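You operate a simulated robot arm through the tools that you are given. There is no shell and no other tool. Be economical: measure what you need, move in short steps, check, and stop when the job is done.

Carry out the task below with a simulated robot arm. There is one attempt and no reset: what you move stays moved.

TASK
On the top of the blue stand, set the green enamel bowl inside the blue one.

It is judged by the outcome, as a careful person would: the job done as asked, and still so three seconds after it is handed in. It fails if anything else is knocked over, pushed out of place, dropped, spilled or broken.

THE ROBOT
A 6-joint arm with a two-finger parallel gripper, fixed in place. Base frame: the origin is at the foot of the arm, x ahead of it, y to its left, z up; the work surface is at about z = 82. Lengths are in cm, angles in degrees, forces in N, time in s.
With the tool pointing down near the work surface it reaches from about 24 to 64 cm from the base axis. Its first joint turns from -66.0 to 66.0 degrees. Payload 2.7 kg.
Tool frame: the origin (TCP) lies between the finger pads and is the grasp point; the fingertips stand 2.3 cm ahead of it; z points along the fingers, y is the line along which they close. The gripper opens to 9.4 cm. The fingers are 3.8 cm wide and 1 cm thick; the gripper's body (5.4 by 9.6 cm) begins 3.9 cm behind the TCP.
Orientation is told as [roll, pitch, yaw] about the base's x, y, z axes, in that order, counted from this pose: with the fingers straight down and closing along the base's y, the tool's x points along the base's -x, its y along +y and its z along -z.

THE INTERFACE
- The arm moves only by the tool play_rows. Its arguments are lists of equal length, an entry for each row: "translation": the shift along the tool's x, y, z in cm, a list of three; "rotation": the turn, a rotation vector about the tool's x, y, z in degrees, a list of three; "gripper": the gripper command, from -1 (fully open) to 1 (shut), values between in proportion. In form: {"translation": [[x, y, z], ...], "rotation": [[ax, ay, az], ...], "gripper": [gripper, ...]}. A call has 1 to 20 rows; each row shifts and turns the commanded pose from where the row before left it, along the tool's axes as they then stand. A row lasts 0.2 s, in which the tool goes at most 5 cm and 8.6 degrees; a call with a longer step from one row to the next is refused whole, and so is a gripper value outside its range. A pose out of reach is approached as far as the arm can. The call stops where the force on the tool passes 40 N (or 10 N more than at its start, if that is more) or the arm is blocked; 0.2 s more then pass. The fingers move at their own pace (about 4.5 cm/s each) and stop on an object; they squeeze with about 41 N. The grip force told is the motor's: it shows also when the fingers shut on nothing. Time passes only in rows, and 0.2 s behind the last, so rows that do not move let the fingers close. It gives the time, the measured TCP pose, the force on the tool (base axes), the opening and the grip force at its end, in the units of the frame above (readings bear some noise).
- Cameras (640 x 400 px; columns grow to the right, rows downward): "scene" is fixed at [8.57, -41.92, 142.97]; the picture's right is [0.78, -0.62, 0.00], its down [-0.30, -0.38, -0.88] and it looks along [0.55, 0.69, -0.48] (base axes); focal length 345 px, centre (320, 200). "wrist" rides on the gripper at [-3.9, 0, -4.4] in the tool frame; the picture's right is [0.00, -1.00, 0.00], its down [0.97, 0.00, -0.24] and it looks along [0.24, 0.00, 0.97] (tool axes); focal length 218 px, centre (320, 200).
- camera(camera): a new picture of that camera. No time passes.
- point_at(camera, pixels): for up to 12 pixels [column, row] of the newest picture of that camera ("zoom" is the newest enlarged one), the place [x, y, z] in the base frame of the surface seen there, good to about 0.3 cm, but the place of the scene camera against the robot may be out by one fixed shift of up to 2.5 cm in any direction. No time passes.
- zoom(camera, box): a new picture of the part [left, top, right, bottom] of that camera's present view, enlarged. No time passes.
- hand_in(): hands the job in; it is judged then, once.

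Work in short steps. Measure before you move; look again where a grasp or a placing could have gone wrong, and mend it. You have 60 turns and 22 pictures in all, the two below and enlarged ones among them. Open the gripper and draw the arm clear of the work before you hand the job in, unless the task says otherwise; then end with one line.

The tools are called after "Call:" by a JSON object that holds its "method" and its "body". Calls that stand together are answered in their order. play_rows: Moves the arm, as the interface text tells. Its arguments: {"type":"object","properties":{"translation":{"type":"array"},"rotation":{"type":"array"},"gripper":{"type":"array"}},"required":["translation","rotation","gripper"]} The other tools are called the same way: camera (camera) takes a picture; point_at (camera, pixels) gives the place of the surface under pixels of a picture; zoom (camera, box) takes an enlarged picture of a part of a camera's view; hand_in () hands the job in.

At the start:

```text
clock: 0.0
eef_pos: [44.25, 20.59, 114.86]
tcp_rot: [0.0, -0.1, 0.1]
wrist_force: [0.5, 0.1, -0.8]
finger_gap: 9.39
gripper_force: 0.0
```

scene: 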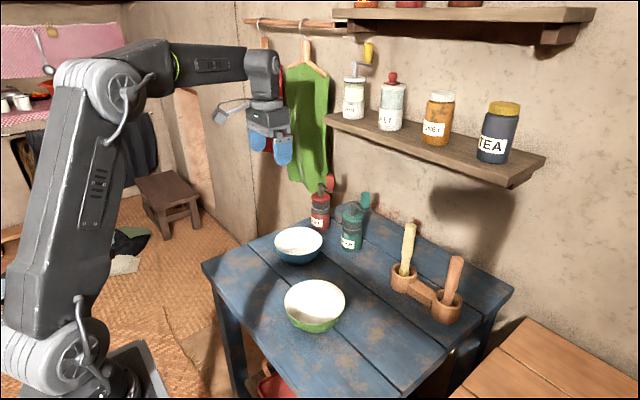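
wrist: 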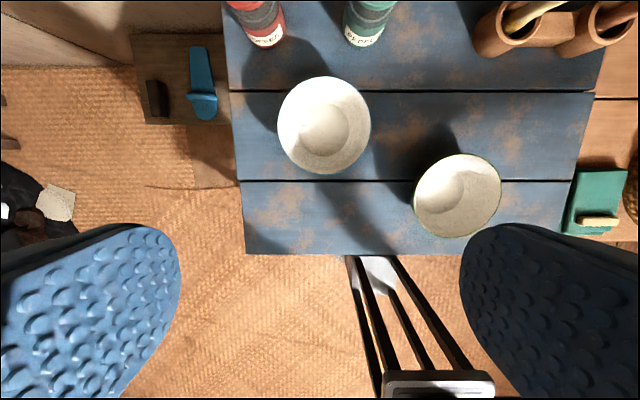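

The wrist view shows the blue bowl near (324,125) and the green bowl near (457,196). I'll measure both rims and their centres, plus the table.

Call:
{"method": "point_at", "body": {"camera": "wrist", "pixels": [[324, 79], [279, 125], [369, 125], [324, 171], [322, 130], [459, 155], [415, 197], [500, 190], [445, 237], [445, 195], [300, 220], [560, 210]]}}

Call:
{"method": "zoom", "body": {"camera": "scene", "box": [240, 200, 400, 350]}}

```text
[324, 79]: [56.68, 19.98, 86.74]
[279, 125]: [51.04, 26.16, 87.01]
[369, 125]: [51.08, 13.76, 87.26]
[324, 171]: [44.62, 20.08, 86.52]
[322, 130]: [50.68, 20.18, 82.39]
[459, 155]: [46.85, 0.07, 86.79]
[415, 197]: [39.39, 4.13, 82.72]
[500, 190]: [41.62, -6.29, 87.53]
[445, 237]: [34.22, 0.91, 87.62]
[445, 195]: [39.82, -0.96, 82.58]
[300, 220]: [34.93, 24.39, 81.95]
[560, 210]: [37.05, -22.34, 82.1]
```

```text
2.67 times, centred on (320, 275) of scene
```

zoom: 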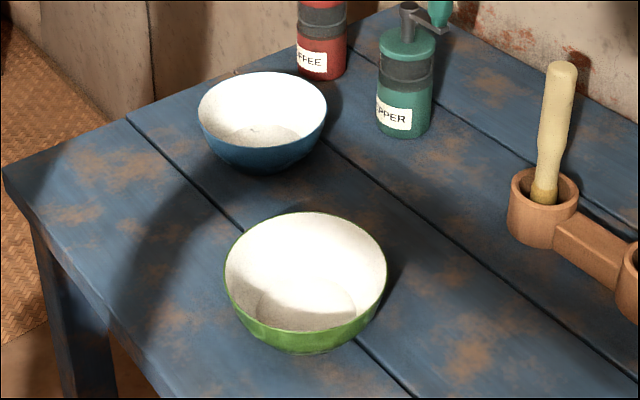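

Both bowls are about 12.5 cm across, with rims near z 87. The green centre is about (40.6, -0.3) and the blue about (50.7, 20). I'll move above the green bowl's -y rim to look closer.

Call:
{"method": "play_rows", "body": {"translation": [[0.4, -3.4, 1.5], [0.4, -3.4, 1.5], [0.4, -3.4, 1.5], [0.4, -3.4, 1.5], [0.4, -3.4, 1.5], [0.4, -3.4, 1.5], [0.4, -3.4, 1.5], [0.4, -3.1, 1.5], [0, 0, 0]], "rotation": [[0, 0, 0], [0, 0, 0], [0, 0, 0], [0, 0, 0], [0, 0, 0], [0, 0, 0], [0, 0, 0], [0, 0, 0], [0, 0, 0]], "gripper": [-1, -1, -1, -1, -1, -1, -1, -1, -1]}}

Call:
{"method": "camera", "body": {"camera": "wrist"}}

```text
clock: 2.0
eef_pos: [40.96, -6.36, 102.81]
tcp_rot: [0.0, 0.0, 0.0]
wrist_force: [0.4, -0.1, -0.3]
finger_gap: 9.39
gripper_force: 0.1
```

```text
18 pictures are left
```

wrist: 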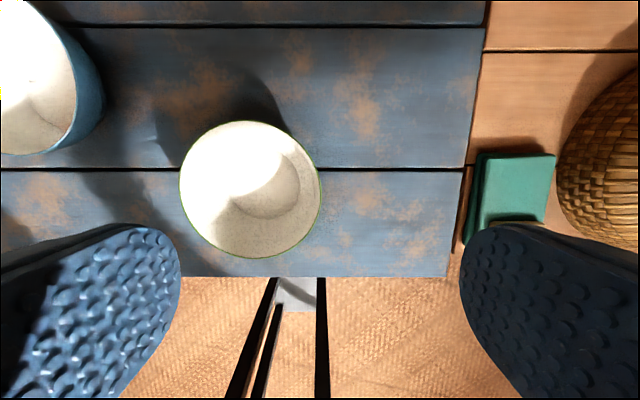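

The green bowl is now clear in the wrist view at about (251,190). I'll measure its rim and inner wall profile.

Call:
{"method": "point_at", "body": {"camera": "wrist", "pixels": [[320, 190], [314, 190], [308, 190], [300, 190], [292, 190], [182, 190], [188, 190], [245, 123], [255, 256], [260, 190], [203, 142], [302, 140]]}}

Call:
{"method": "zoom", "body": {"camera": "wrist", "box": [160, 100, 340, 280]}}

```text
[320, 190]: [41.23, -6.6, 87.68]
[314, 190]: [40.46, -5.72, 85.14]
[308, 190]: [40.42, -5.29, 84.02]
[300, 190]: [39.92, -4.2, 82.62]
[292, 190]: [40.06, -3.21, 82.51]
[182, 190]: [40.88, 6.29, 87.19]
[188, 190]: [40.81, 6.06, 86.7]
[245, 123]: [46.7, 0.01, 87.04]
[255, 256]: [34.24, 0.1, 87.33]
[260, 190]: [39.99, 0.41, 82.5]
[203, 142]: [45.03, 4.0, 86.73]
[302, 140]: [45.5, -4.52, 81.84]
```

```text
2.22 times, centred on (250, 190) of wrist
```

zoom: 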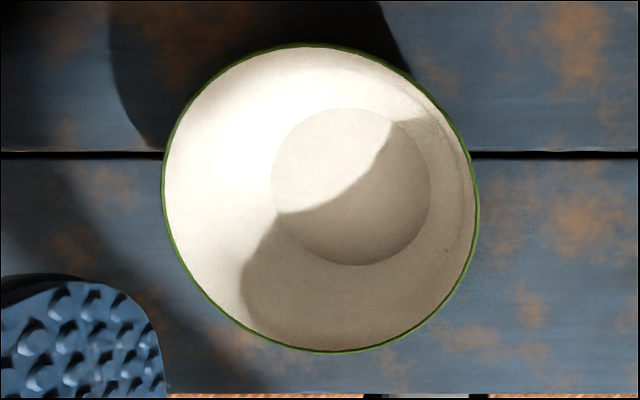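

The green rim centre is about (40.5, -0.1), radius 6.3 and z 87.3, and the wall leans outward about 18° at the top. I'll tilt the tool 18° to match the wall and narrow the gap above the -y rim.

Call:
{"method": "play_rows", "body": {"translation": [[0.15, -0.7, 3], [0.15, -0.7, 3], [0.16, -0.74, 3], [0, 0, 0], [0, 0, 0], [0, 0, 0], [0, 0, 0]], "rotation": [[0, 0, 0], [0, 0, 0], [0, 0, 0], [-6, 0, 0], [-6, 0, 0], [-6, 0, 0], [0, 0, 0]], "gripper": [0.2, 0.2, 0.2, 0.2, 0.2, 0.2, 0.2]}}

Call:
{"method": "camera", "body": {"camera": "wrist"}}

```text
clock: 3.6
eef_pos: [40.53, -8.43, 93.92]
tcp_rot: [18.1, -0.1, 0.0]
wrist_force: [-0.1, -0.1, 0.1]
finger_gap: 3.8
gripper_force: 0.1
```

```text
16 pictures are left
```

wrist: 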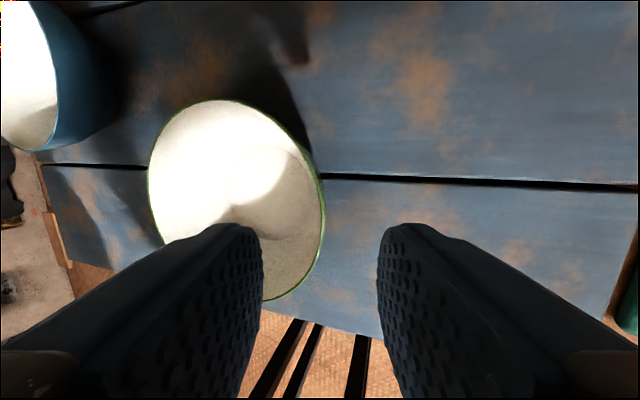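

The rim at (324,205) lies on the midline between the fingers. I'll advance 6.1 cm along the tool and check before closing.

Call:
{"method": "play_rows", "body": {"translation": [[0, 0, 1.6], [0, 0, 1.5], [0, 0, 1.5], [0, 0, 1.5], [0, 0, 0]], "rotation": [[0, 0, 0], [0, 0, 0], [0, 0, 0], [0, 0, 0], [0, 0, 0]], "gripper": [0.2, 0.2, 0.2, 0.2, 0.2]}}

Call:
{"method": "camera", "body": {"camera": "wrist"}}

Call:
{"method": "zoom", "body": {"camera": "scene", "box": [240, 200, 400, 350]}}

```text
clock: 4.8
eef_pos: [40.58, -6.58, 88.0]
tcp_rot: [18.0, -0.1, 0.0]
wrist_force: [0.4, -0.3, 0.2]
finger_gap: 3.77
gripper_force: 0.0
```

```text
15 pictures are left
```

wrist: 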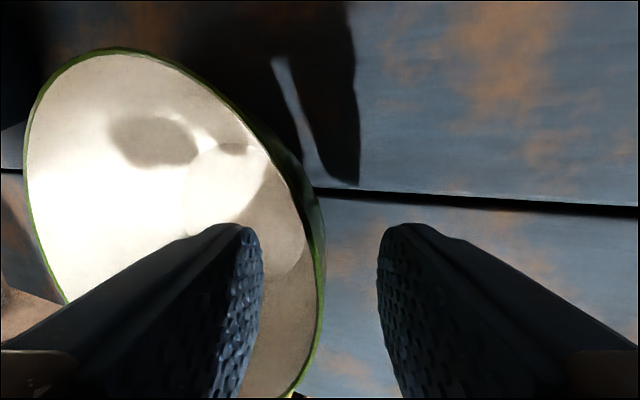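

```text
2.67 times, centred on (320, 275) of scene
```

zoom: 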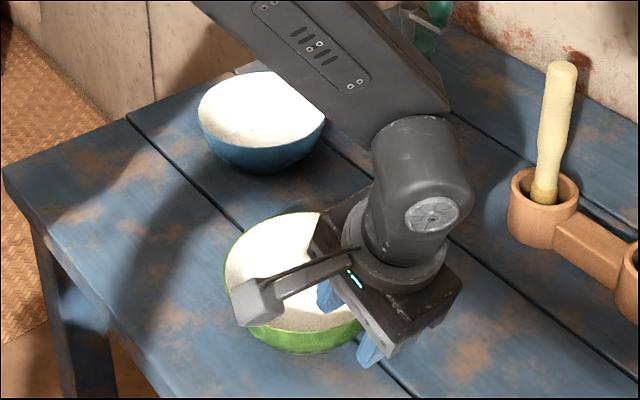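

The wall runs between the pads, with its rim at about column 322, and nothing is touching. I'll close on it and lift slightly.

Call:
{"method": "play_rows", "body": {"translation": [[0, 0, 0], [0, 0, 0], [0, 0, 0], [0, 0, 0], [0, 0, 0], [0, 0.15, -0.5], [0, 0.3, -1], [0, 0, 0]], "rotation": [[0, 0, 0], [0, 0, 0], [0, 0, 0], [0, 0, 0], [0, 0, 0], [0, 0, 0], [0, 0, 0], [0, 0, 0]], "gripper": [0.6, 1, 1, 1, 1, 1, 1, 1]}}

Call:
{"method": "camera", "body": {"camera": "wrist"}}

Call:
{"method": "zoom", "body": {"camera": "scene", "box": [240, 200, 400, 350]}}

```text
clock: 6.6
eef_pos: [40.6, -6.69, 89.61]
tcp_rot: [18.0, 0.1, 0.0]
wrist_force: [0.1, 0.2, -1.2]
finger_gap: 0.28
gripper_force: 40.3
```

```text
13 pictures are left
```

wrist: 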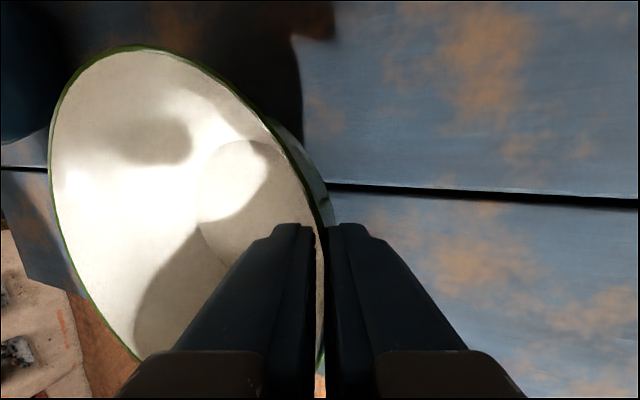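

```text
2.67 times, centred on (320, 275) of scene
```

zoom: 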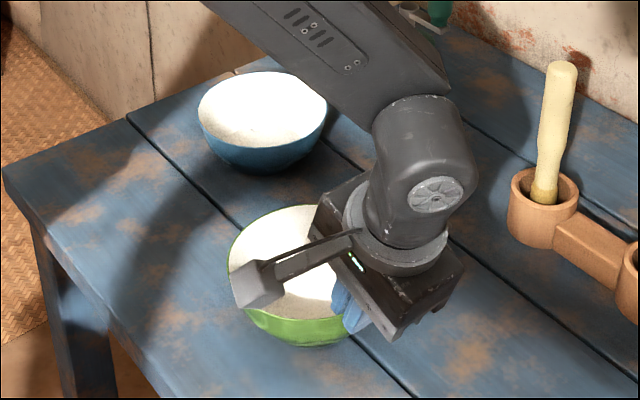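

The bowl is held, with a gap of 0.28 and a grip force of 40 N. I'll lift it 9 cm and measure its rim against level.

Call:
{"method": "play_rows", "body": {"translation": [[0, 0.46, -1.43], [0, 0.46, -1.43], [0, 0.46, -1.43], [0, 0.46, -1.43], [0, 0.46, -1.43], [0, 0.46, -1.43], [0, 0, 0]], "rotation": [[0, 0, 0], [0, 0, 0], [0, 0, 0], [0, 0, 0], [0, 0, 0], [0, 0, 0], [0, 0, 0]], "gripper": [1, 1, 1, 1, 1, 1, 1]}}

Call:
{"method": "camera", "body": {"camera": "wrist"}}

```text
clock: 8.2
eef_pos: [40.45, -6.63, 98.73]
tcp_rot: [18.0, 0.0, 0.0]
wrist_force: [0.9, -0.6, -1.3]
finger_gap: 0.0
gripper_force: 41.0
```

```text
11 pictures are left
```

wrist: 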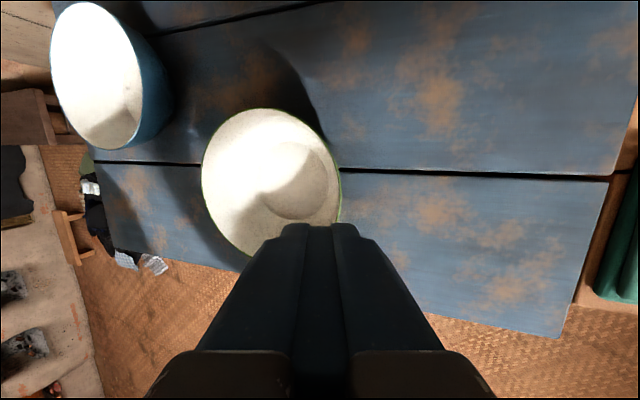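

The gap reads 0, so the bowl slipped out and is sitting on the table around (270,182). My grip was too shallow. I'll measure where it is now, then grip deeper.

Call:
{"method": "point_at", "body": {"camera": "wrist", "pixels": [[203, 178], [338, 182], [265, 110], [240, 250], [222, 135], [320, 135], [335, 215], [210, 215], [295, 180], [333, 182], [328, 182], [322, 182]]}}

Call:
{"method": "zoom", "body": {"camera": "scene", "box": [240, 200, 400, 350]}}

```text
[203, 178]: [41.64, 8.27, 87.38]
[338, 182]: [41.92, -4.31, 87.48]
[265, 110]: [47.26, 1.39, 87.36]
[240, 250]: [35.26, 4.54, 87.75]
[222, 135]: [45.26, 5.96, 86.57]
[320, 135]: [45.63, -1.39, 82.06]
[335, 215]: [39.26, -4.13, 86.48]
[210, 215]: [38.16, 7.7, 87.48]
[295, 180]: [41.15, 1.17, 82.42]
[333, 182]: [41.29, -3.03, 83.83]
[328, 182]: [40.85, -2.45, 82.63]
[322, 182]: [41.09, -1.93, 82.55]
```

```text
2.67 times, centred on (320, 275) of scene
```

zoom: 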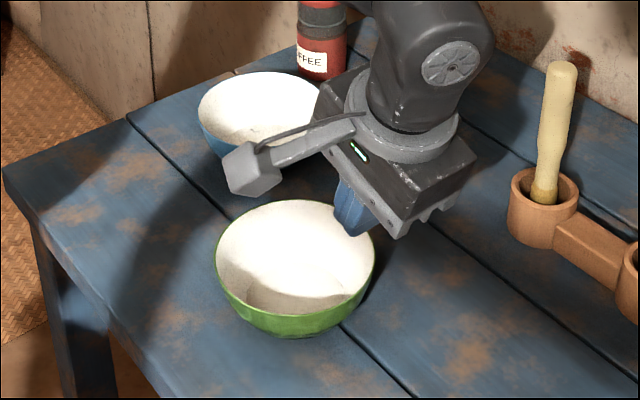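

The bowl is upright, centred near (41.2, 2.0). I'll go back to the -y rim with the tilt at 20° and reach about 1.2 cm deeper, first to a pre-approach pose.

Call:
{"method": "play_rows", "body": {"translation": [[-0.25, -0.48, 1.7], [-0.25, -0.48, 1.7], [-0.25, -0.48, 1.7], [0, 0, 0], [0, 0, 0]], "rotation": [[0, 0, 0], [0, 0, 0], [0, 0, 0], [-2, 0, 0], [0, 0, 0]], "gripper": [0.2, 0.2, 0.2, 0.2, 0.2]}}

Call:
{"method": "camera", "body": {"camera": "wrist"}}

```text
clock: 9.4
eef_pos: [41.23, -6.49, 93.57]
tcp_rot: [19.9, 0.0, 0.0]
wrist_force: [0.3, 0.6, 0.4]
finger_gap: 3.76
gripper_force: 0.0
```

```text
9 pictures are left
```

wrist: 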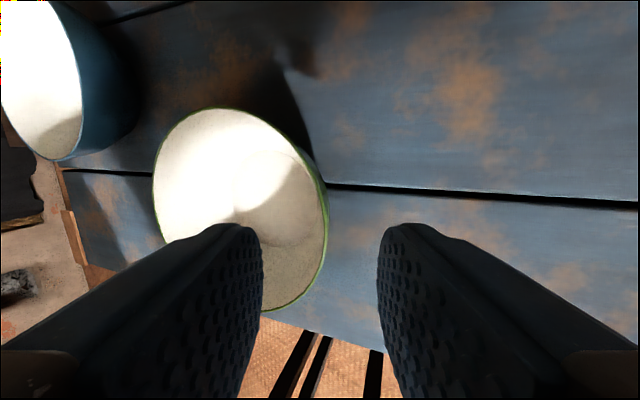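

The rim is centred again at column 327. I'll advance 7.1 cm, close longer, then lift 3 cm slowly.

Call:
{"method": "play_rows", "body": {"translation": [[0, 0, 1.8], [0, 0, 1.8], [0, 0, 1.8], [0, 0, 1.7], [0, 0, 0], [0, 0, 0], [0, 0, 0], [0, 0, 0], [0, 0, 0], [0, 0, 0], [0, 0.17, -0.47], [0, 0.17, -0.47], [0, 0.17, -0.47], [0, 0.17, -0.47], [0, 0.17, -0.47], [0, 0.17, -0.47], [0, 0, 0]], "rotation": [[0, 0, 0], [0, 0, 0], [0, 0, 0], [0, 0, 0], [0, 0, 0], [0, 0, 0], [0, 0, 0], [0, 0, 0], [0, 0, 0], [0, 0, 0], [0, 0, 0], [0, 0, 0], [0, 0, 0], [0, 0, 0], [0, 0, 0], [0, 0, 0], [0, 0, 0]], "gripper": [0.2, 0.2, 0.2, 0.2, 0.2, 0.6, 1, 1, 1, 1, 1, 1, 1, 1, 1, 1, 1]}}

Call:
{"method": "camera", "body": {"camera": "wrist"}}

```text
clock: 13.0
eef_pos: [41.17, -3.98, 89.84]
tcp_rot: [20.0, 0.0, 0.0]
wrist_force: [-0.1, -0.3, -0.9]
finger_gap: 0.26
gripper_force: 41.3
```

```text
8 pictures are left
```

wrist: 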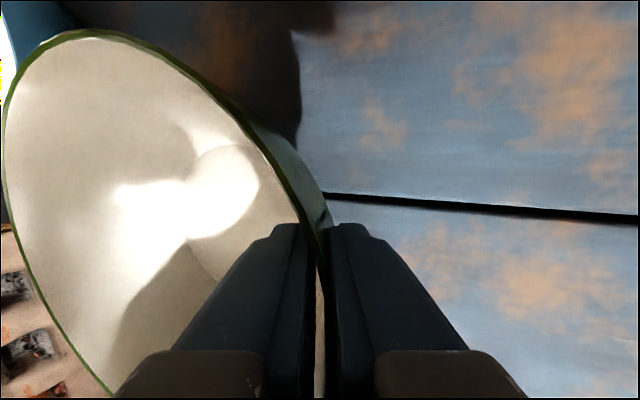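

Held, with a gap of 0.26. I'll continue lifting gently to z about 97 and check the hold.

Call:
{"method": "play_rows", "body": {"translation": [[0, 0.17, -0.47], [0, 0.17, -0.47], [0, 0.17, -0.47], [0, 0.17, -0.47], [0, 0.17, -0.47], [0, 0.17, -0.47], [0, 0.17, -0.47], [0, 0.17, -0.47], [0, 0.17, -0.47], [0, 0.17, -0.47], [0, 0.17, -0.47], [0, 0.17, -0.47], [0, 0.17, -0.47], [0, 0.17, -0.47], [0, 0, 0]], "rotation": [[0, 0, 0], [0, 0, 0], [0, 0, 0], [0, 0, 0], [0, 0, 0], [0, 0, 0], [0, 0, 0], [0, 0, 0], [0, 0, 0], [0, 0, 0], [0, 0, 0], [0, 0, 0], [0, 0, 0], [0, 0, 0], [0, 0, 0]], "gripper": [1, 1, 1, 1, 1, 1, 1, 1, 1, 1, 1, 1, 1, 1, 1]}}

Call:
{"method": "camera", "body": {"camera": "wrist"}}

```text
clock: 16.2
eef_pos: [41.22, -4.12, 96.76]
tcp_rot: [20.0, 0.0, 0.0]
wrist_force: [0.0, 0.6, -0.7]
finger_gap: 0.23
gripper_force: 40.9
```

```text
7 pictures are left
```

wrist: 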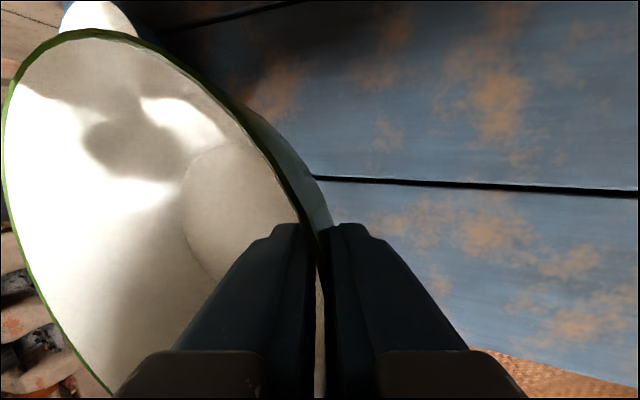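

The picture is unchanged, so the hold is firm. I'll measure the held rim for its level and centre.

Call:
{"method": "point_at", "body": {"camera": "wrist", "pixels": [[5, 140], [14, 70], [90, 32], [160, 53], [230, 110], [280, 170], [298, 205], [5, 195], [25, 265], [60, 330], [85, 370], [200, 215]]}}

```text
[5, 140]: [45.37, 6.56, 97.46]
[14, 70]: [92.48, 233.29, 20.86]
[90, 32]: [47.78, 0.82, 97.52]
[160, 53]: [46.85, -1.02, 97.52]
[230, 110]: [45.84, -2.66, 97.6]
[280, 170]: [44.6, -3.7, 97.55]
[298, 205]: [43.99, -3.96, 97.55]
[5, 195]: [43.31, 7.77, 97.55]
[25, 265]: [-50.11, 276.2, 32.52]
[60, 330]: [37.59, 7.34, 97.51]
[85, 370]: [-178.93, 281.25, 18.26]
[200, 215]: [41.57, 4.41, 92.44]
```

The held bowl is level, with its rim at z 97.5 and centre about (41.4, 1.9). I'll carry it level to above the blue bowl at (50.65, 20.0).

Call:
{"method": "play_rows", "body": {"translation": [[-0.4, 0.7, 0.26], [-0.75, 1.4, 0.51], [-0.77, 1.42, 0.516], [-0.77, 1.42, 0.516], [-0.77, 1.42, 0.516], [-0.77, 1.42, 0.516], [-0.77, 1.42, 0.516], [-0.77, 1.42, 0.516], [-0.77, 1.42, 0.516], [-0.77, 1.42, 0.516], [-0.77, 1.42, 0.516], [-0.77, 1.42, 0.516], [-0.75, 1.4, 0.51], [-0.4, 0.7, 0.26], [0, 0, 0]], "rotation": [[0, 0, 0], [0, 0, 0], [0, 0, 0], [0, 0, 0], [0, 0, 0], [0, 0, 0], [0, 0, 0], [0, 0, 0], [0, 0, 0], [0, 0, 0], [0, 0, 0], [0, 0, 0], [0, 0, 0], [0, 0, 0], [0, 0, 0]], "gripper": [1, 1, 1, 1, 1, 1, 1, 1, 1, 1, 1, 1, 1, 1, 1]}}

Call:
{"method": "zoom", "body": {"camera": "scene", "box": [220, 170, 380, 300]}}

```text
clock: 19.4
eef_pos: [51.37, 15.75, 96.71]
tcp_rot: [20.0, 0.0, 0.0]
wrist_force: [0.7, 0.1, -0.7]
finger_gap: 0.25
gripper_force: 41.0
```

```text
3.08 times, centred on (300, 235) of scene
```

zoom: 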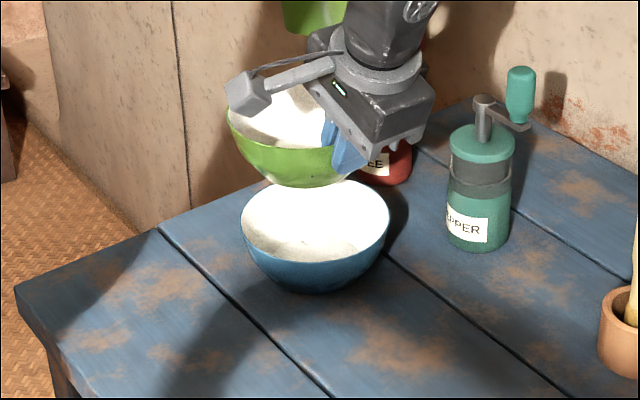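

I overshot by about 1.8 cm in y and 0.9 cm in x because of row arithmetic. I'll measure both bowls with the scene camera so I can correct them relative to each other.

Call:
{"method": "point_at", "body": {"camera": "zoom", "pixels": [[244, 220], [388, 218], [260, 243], [310, 261], [365, 248], [260, 194], [350, 184], [230, 115], [245, 133], [270, 145], [300, 149], [325, 146]]}}

```text
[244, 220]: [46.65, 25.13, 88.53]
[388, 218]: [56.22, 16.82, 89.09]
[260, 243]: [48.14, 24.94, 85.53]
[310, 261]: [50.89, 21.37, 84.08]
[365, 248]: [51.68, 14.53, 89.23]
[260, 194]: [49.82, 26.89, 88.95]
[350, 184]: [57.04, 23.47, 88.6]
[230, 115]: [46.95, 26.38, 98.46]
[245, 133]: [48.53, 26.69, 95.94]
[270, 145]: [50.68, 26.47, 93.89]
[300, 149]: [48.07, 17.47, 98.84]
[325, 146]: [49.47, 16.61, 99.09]
```

Both cameras put the blue centre at about (50.85, 20.05) in robot coordinates. I'll shift the bowl over it, tilt 7° with the far side down so it lands with less drop, and lower until the outer fingertip is just above the blue rim.

Call:
{"method": "play_rows", "body": {"translation": [[0.36, -0.68, -0.25], [0.36, -0.68, -0.25], [0, 0, 0], [0, 0, 0], [0, -0.146, 0.633], [0, -0.146, 0.633], [0, -0.146, 0.633], [0, -0.146, 0.633], [0, -0.146, 0.633], [0, -0.146, 0.633], [0, -0.146, 0.633], [0, -0.146, 0.633], [0, -0.146, 0.633], [0, -0.1, 0.45], [0, 0, 0]], "rotation": [[0, 0, 0], [0, 0, 0], [3.5, 0, 0], [3.5, 0, 0], [0, 0, 0], [0, 0, 0], [0, 0, 0], [0, 0, 0], [0, 0, 0], [0, 0, 0], [0, 0, 0], [0, 0, 0], [0, 0, 0], [0, 0, 0], [0, 0, 0]], "gripper": [1, 1, 1, 1, 1, 1, 1, 1, 1, 1, 1, 1, 1, 1, 1]}}

Call:
{"method": "zoom", "body": {"camera": "scene", "box": [240, 190, 360, 280]}}

```text
clock: 22.6
eef_pos: [50.42, 14.16, 90.29]
tcp_rot: [13.0, 0.0, 0.1]
wrist_force: [0.5, -0.5, -1.7]
finger_gap: 0.25
gripper_force: 41.1
```

```text
4.44 times, centred on (300, 235) of scene
```

zoom: 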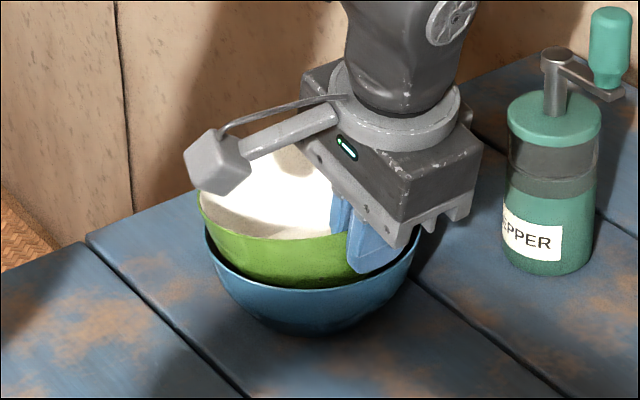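

The green bowl is inside the blue rim with no contact yet. I'll ease it down in small steps while watching the force.

Call:
{"method": "play_rows", "body": {"translation": [[-0.2, -0.05, 0.2], [0, -0.05, 0.2], [0, -0.05, 0.2], [0, 0, 0]], "rotation": [[0, 0, 0], [0, 0, 0], [0, 0, 0], [0, 0, 0]], "gripper": [1, 1, 1, 1]}}

Call:
{"method": "zoom", "body": {"camera": "scene", "box": [240, 190, 360, 280]}}

```text
clock: 23.6
eef_pos: [50.82, 14.12, 89.93]
tcp_rot: [13.1, -0.3, 0.0]
wrist_force: [-6.4, -7.0, 23.5]
finger_gap: 0.24
gripper_force: 41.3
```

```text
4.44 times, centred on (300, 235) of scene
```

zoom: 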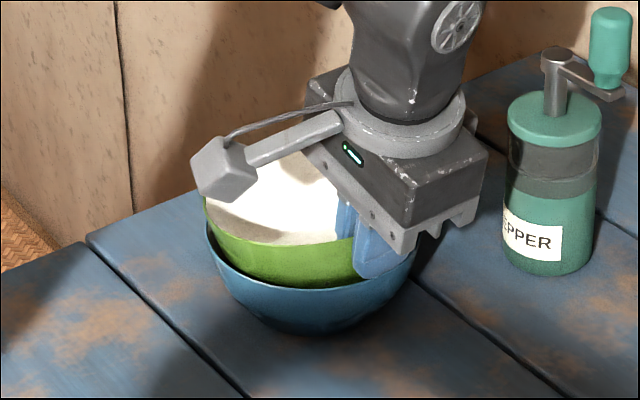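

There is contact at z 89.9 with 23 N. I'll back off 0.3 cm, open gently and let the bowl settle.

Call:
{"method": "play_rows", "body": {"translation": [[0, 0.07, -0.3], [0, 0, 0], [0, 0, 0], [0, 0, 0], [0, 0, 0], [0, 0, 0], [0, 0, 0]], "rotation": [[0, 0, 0], [0, 0, 0], [0, 0, 0], [0, 0, 0], [0, 0, 0], [0, 0, 0], [0, 0, 0]], "gripper": [1, 1, 0.85, 0.7, 0.55, 0.5, 0.5]}}

Call:
{"method": "zoom", "body": {"camera": "scene", "box": [240, 190, 360, 280]}}

```text
clock: 25.2
eef_pos: [50.74, 14.06, 90.03]
tcp_rot: [13.0, 0.0, 0.0]
wrist_force: [-1.2, 0.3, 1.5]
finger_gap: 2.32
gripper_force: 0.0
```

```text
4.44 times, centred on (300, 235) of scene
```

zoom: 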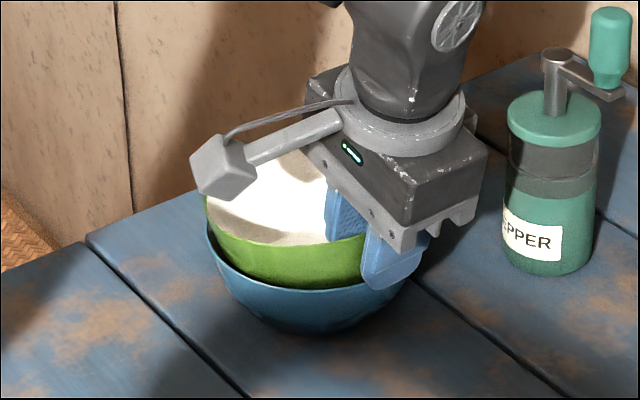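

The fingers are open and the bowl rests in place. I'll withdraw along the tool axis and look.

Call:
{"method": "play_rows", "body": {"translation": [[0, 0, -0.8], [0, 0, -1.5], [0, 0, -2], [0, 0, -2.5], [0, -2, -2.5], [1.5, -3, -2], [1.5, -3, -1], [1.5, -3, 0], [0, 0, 0]], "rotation": [[0, 0, 0], [0, 0, 0], [0, 0, 0], [0, 0, 0], [0, 0, 0], [0, 0, 0], [0, 0, 0], [0, 0, 0], [0, 0, 0]], "gripper": [0.5, 0.5, 0.5, 0.5, 0, -0.5, -1, -1, -1]}}

Call:
{"method": "zoom", "body": {"camera": "scene", "box": [220, 170, 380, 300]}}

Call:
{"method": "camera", "body": {"camera": "wrist"}}

```text
clock: 27.2
eef_pos: [46.23, 0.45, 99.47]
tcp_rot: [13.1, 0.0, 0.0]
wrist_force: [0.3, -0.7, 0.6]
finger_gap: 9.41
gripper_force: 0.1
```

```text
3.08 times, centred on (300, 235) of scene
```

zoom: 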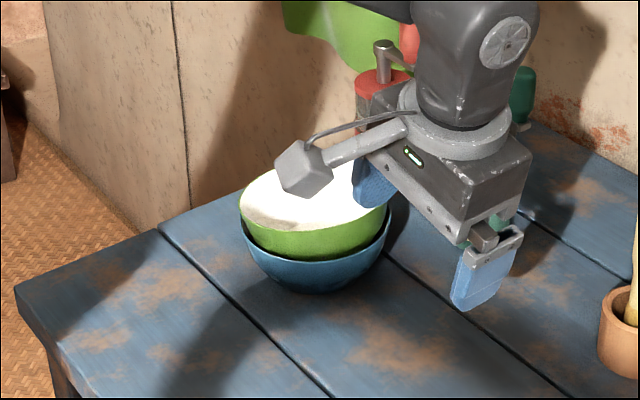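

```text
1 pictures are left
```

wrist: 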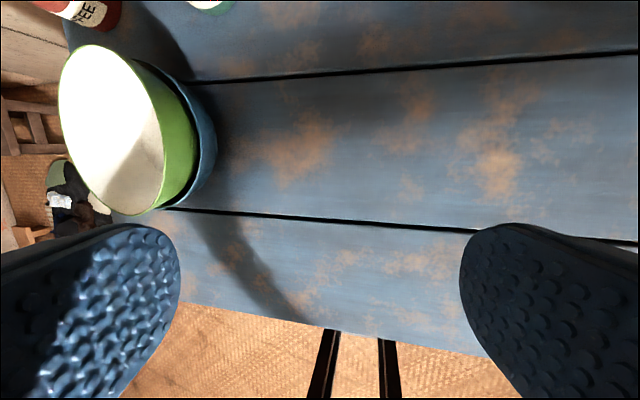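

The bowls look nested. I'll measure the green rim's level and the blue rim.

Call:
{"method": "point_at", "body": {"camera": "wrist", "pixels": [[62, 90], [64, 120], [85, 48], [125, 65], [150, 100], [162, 140], [163, 180], [150, 203], [125, 214], [95, 193], [210, 120], [214, 150]]}}

Call:
{"method": "point_at", "body": {"camera": "zoom", "pixels": [[243, 205], [260, 235], [290, 252], [330, 248], [375, 220], [242, 240], [390, 220], [360, 264], [290, 270]]}}

```text
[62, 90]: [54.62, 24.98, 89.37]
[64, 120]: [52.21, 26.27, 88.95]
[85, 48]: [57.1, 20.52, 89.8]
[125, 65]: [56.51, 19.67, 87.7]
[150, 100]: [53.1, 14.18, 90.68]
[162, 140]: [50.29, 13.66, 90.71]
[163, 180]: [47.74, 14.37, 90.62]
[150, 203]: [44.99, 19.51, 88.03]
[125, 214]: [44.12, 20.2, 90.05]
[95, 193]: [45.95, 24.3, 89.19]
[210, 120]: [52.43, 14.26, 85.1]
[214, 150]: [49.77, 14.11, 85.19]
```

```text
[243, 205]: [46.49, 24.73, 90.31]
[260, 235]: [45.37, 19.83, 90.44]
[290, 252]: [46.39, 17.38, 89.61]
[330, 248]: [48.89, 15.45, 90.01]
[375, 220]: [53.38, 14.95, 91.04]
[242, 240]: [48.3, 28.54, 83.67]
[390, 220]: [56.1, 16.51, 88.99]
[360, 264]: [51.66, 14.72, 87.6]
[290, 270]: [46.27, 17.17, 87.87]
```

The rim is tilted about 8° (-y side at 90.7, +y side at 89.0), so the bowl is wedged slightly askew. I'll seat it by pressing gently with closed, vertical fingers on its inner floor, a little toward the high side and within the base footprint. First I'll position above.

Call:
{"method": "play_rows", "body": {"translation": [[0, 0, 0], [0, 0, 0], [-0.73, 2.97, 0], [-0.73, 2.97, 0], [-0.73, 2.97, 0], [-0.73, 2.97, 0], [-0.73, 2.97, 0], [-0.73, 2.97, 0], [0, 0, 0], [0, 0, 2], [0, 0, 2], [0, 0, 2], [0, 0, 2], [0, 0, 1], [0, 0, 0]], "rotation": [[6.5, 0, 0], [6.5, 0, 0], [0, 0, 0], [0, 0, 0], [0, 0, 0], [0, 0, 0], [0, 0, 0], [0, 0, 0], [0, 0, 0], [0, 0, 0], [0, 0, 0], [0, 0, 0], [0, 0, 0], [0, 0, 0], [0, 0, 0]], "gripper": [1, 1, 1, 1, 1, 1, 1, 1, 1, 1, 1, 1, 1, 1, 1]}}

```text
clock: 30.4
eef_pos: [50.79, 18.29, 90.63]
tcp_rot: [0.1, 0.0, 0.0]
wrist_force: [-0.2, 0.6, -0.3]
finger_gap: 0.01
gripper_force: 40.6
```

I'm above the floor with no contact. I'll descend slowly.

Call:
{"method": "play_rows", "body": {"translation": [[0, 0, 0.7], [0, 0, 0.7], [0, 0, 0.5], [0, 0, 0.3], [0, 0, 0.2], [0, 0, 0.1], [0, 0, 0]], "rotation": [[0, 0, 0], [0, 0, 0], [0, 0, 0], [0, 0, 0], [0, 0, 0], [0, 0, 0], [0, 0, 0]], "gripper": [1, 1, 1, 1, 1, 1, 1]}}

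```text
clock: 32.0
eef_pos: [50.75, 18.29, 88.15]
tcp_rot: [-0.1, 0.0, 0.0]
wrist_force: [-0.3, 0.5, -0.3]
finger_gap: 0.03
gripper_force: 41.0
```

No contact at tip z 85.85, so I'll continue in 0.1–0.15 cm steps.

Call:
{"method": "play_rows", "body": {"translation": [[0, 0, 0.15], [0, 0, 0.15], [0, 0, 0.15], [0, 0, 0.1], [0, 0, 0]], "rotation": [[0, 0, 0], [0, 0, 0], [0, 0, 0], [0, 0, 0], [0, 0, 0]], "gripper": [1, 1, 1, 1, 1]}}

```text
clock: 33.2
eef_pos: [50.69, 18.44, 87.69]
tcp_rot: [0.0, -0.1, 0.0]
wrist_force: [-0.7, 0.5, -0.2]
finger_gap: 0.0
gripper_force: 41.1
```

Call:
{"method": "play_rows", "body": {"translation": [[0, 0, 0.1], [0, 0, 0.1], [0, 0, 0.1], [0, 0, 0.1], [0, 0, 0]], "rotation": [[0, 0, 0], [0, 0, 0], [0, 0, 0], [0, 0, 0], [0, 0, 0]], "gripper": [1, 1, 1, 1, 1]}}

```text
clock: 34.4
eef_pos: [50.71, 18.34, 87.19]
tcp_rot: [0.1, -0.1, 0.0]
wrist_force: [-0.2, 3.9, 5.3]
finger_gap: 0.01
gripper_force: 41.4
```

Contact at 5 N. I'll press on in small steps.

Call:
{"method": "play_rows", "body": {"translation": [[0, 0, 0.1], [0, 0, 0.1], [0, 0, 0.1], [0, 0, 0]], "rotation": [[0, 0, 0], [0, 0, 0], [0, 0, 0], [0, 0, 0]], "gripper": [1, 1, 1, 1]}}

Call:
{"method": "point_at", "body": {"camera": "wrist", "pixels": [[320, 200]]}}

```text
clock: 35.4
eef_pos: [50.57, 18.33, 86.74]
tcp_rot: [0.0, 0.1, 0.0]
wrist_force: [0.4, -0.1, 0.4]
finger_gap: 0.0
gripper_force: 41.4
```

```text
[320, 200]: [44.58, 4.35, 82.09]
```

The force fell to 0, so the bowl moved down. I'll follow until contact again.

Call:
{"method": "play_rows", "body": {"translation": [[0, 0, 0.1], [0, 0, 0.1], [0, 0, 0.1], [0, 0, 0]], "rotation": [[0, 0, 0], [0, 0, 0], [0, 0, 0], [0, 0, 0]], "gripper": [1, 1, 1, 1]}}

```text
clock: 36.4
eef_pos: [50.59, 18.35, 86.48]
tcp_rot: [0.0, -0.1, 0.0]
wrist_force: [0.2, -0.2, 0.4]
finger_gap: 0.04
gripper_force: 41.2
```

Still free at tip z 84.2. A few more small steps.

Call:
{"method": "play_rows", "body": {"translation": [[0, 0, 0.1], [0, 0, 0.1], [0, 0, 0.1], [0, 0, 0.1], [0, 0, 0]], "rotation": [[0, 0, 0], [0, 0, 0], [0, 0, 0], [0, 0, 0], [0, 0, 0]], "gripper": [1, 1, 1, 1, 1]}}

```text
clock: 37.6
eef_pos: [50.71, 18.43, 86.21]
tcp_rot: [0.0, 0.0, 0.0]
wrist_force: [-2.7, -2.5, 6.6]
finger_gap: 0.0
gripper_force: 41.6
```

Contact again at 6.6 N with tip z about 83.9. One slight further press, then retreat straight up and away, and take the last picture.

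Call:
{"method": "play_rows", "body": {"translation": [[0, 0, 0.1], [0, 0, 0.1], [0, 0, 0]], "rotation": [[0, 0, 0], [0, 0, 0], [0, 0, 0]], "gripper": [1, 1, 1]}}

```text
clock: 38.4
eef_pos: [50.83, 18.41, 86.1]
tcp_rot: [0.0, -0.2, 0.0]
wrist_force: [0.0, -4.7, 19.3]
finger_gap: 0.01
gripper_force: 40.5
```

The bowl is firmly seated at 19 N. I'll retreat straight up, then move aside in -y and -x so the wrist camera can see the bowls.

Call:
{"method": "play_rows", "body": {"translation": [[0, 0, -0.5], [0, 0, -1.5], [0, 0, -2.5], [0, 0, -3], [0, 0, -3], [0, 0, -3], [0, 0, -3], [0, 0, -3], [1, -2, -2], [1, -2, 0], [1, -2, 0], [0, 0, 0]], "rotation": [[0, 0, 0], [0, 0, 0], [0, 0, 0], [0, 0, 0], [0, 0, 0], [0, 0, 0], [0, 0, 0], [0, 0, 0], [0, 0, 0], [0, 0, 0], [0, 0, 0], [0, 0, 0]], "gripper": [1, 1, 1, 1, 1, 1, 1, 0, -1, -1, -1, -1]}}

Call:
{"method": "camera", "body": {"camera": "wrist"}}

```text
clock: 41.0
eef_pos: [47.56, 12.2, 107.34]
tcp_rot: [0.0, 0.0, -0.1]
wrist_force: [-0.3, 0.4, 0.5]
finger_gap: 9.41
gripper_force: 0.0
```

```text
0 pictures are left
```

wrist: 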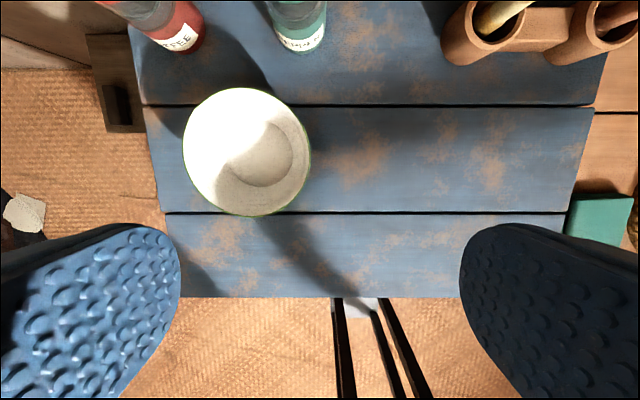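

Call:
{"method": "point_at", "body": {"camera": "wrist", "pixels": [[185, 150], [308, 150], [240, 90], [255, 214], [200, 110], [290, 110], [200, 195], [300, 185], [265, 160], [250, 150], [280, 160], [265, 175]]}}

```text
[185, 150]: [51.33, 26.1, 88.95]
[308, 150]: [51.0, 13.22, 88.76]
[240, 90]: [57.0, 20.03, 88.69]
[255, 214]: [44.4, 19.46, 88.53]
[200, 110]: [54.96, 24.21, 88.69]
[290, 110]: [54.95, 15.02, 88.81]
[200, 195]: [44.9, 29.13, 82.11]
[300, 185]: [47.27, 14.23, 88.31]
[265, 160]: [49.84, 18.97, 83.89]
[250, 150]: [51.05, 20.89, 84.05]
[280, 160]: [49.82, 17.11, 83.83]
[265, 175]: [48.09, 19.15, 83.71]
```

The green rim is now level at z about 88.7, which is 1.3 cm above the blue rim, and its centre matches the blue bowl at about (50.8, 19.8). The gripper is open and clear, so I'm handing in.

Call:
{"method": "hand_in", "body": {}}

```text
The job is handed in.
```

The green enamel bowl is sitting level inside the blue one on top of the blue stand, and the job is handed in. On the first lift it slipped from the grip and slid about 2 cm on the stand, still upright; I saw nothing else disturbed.
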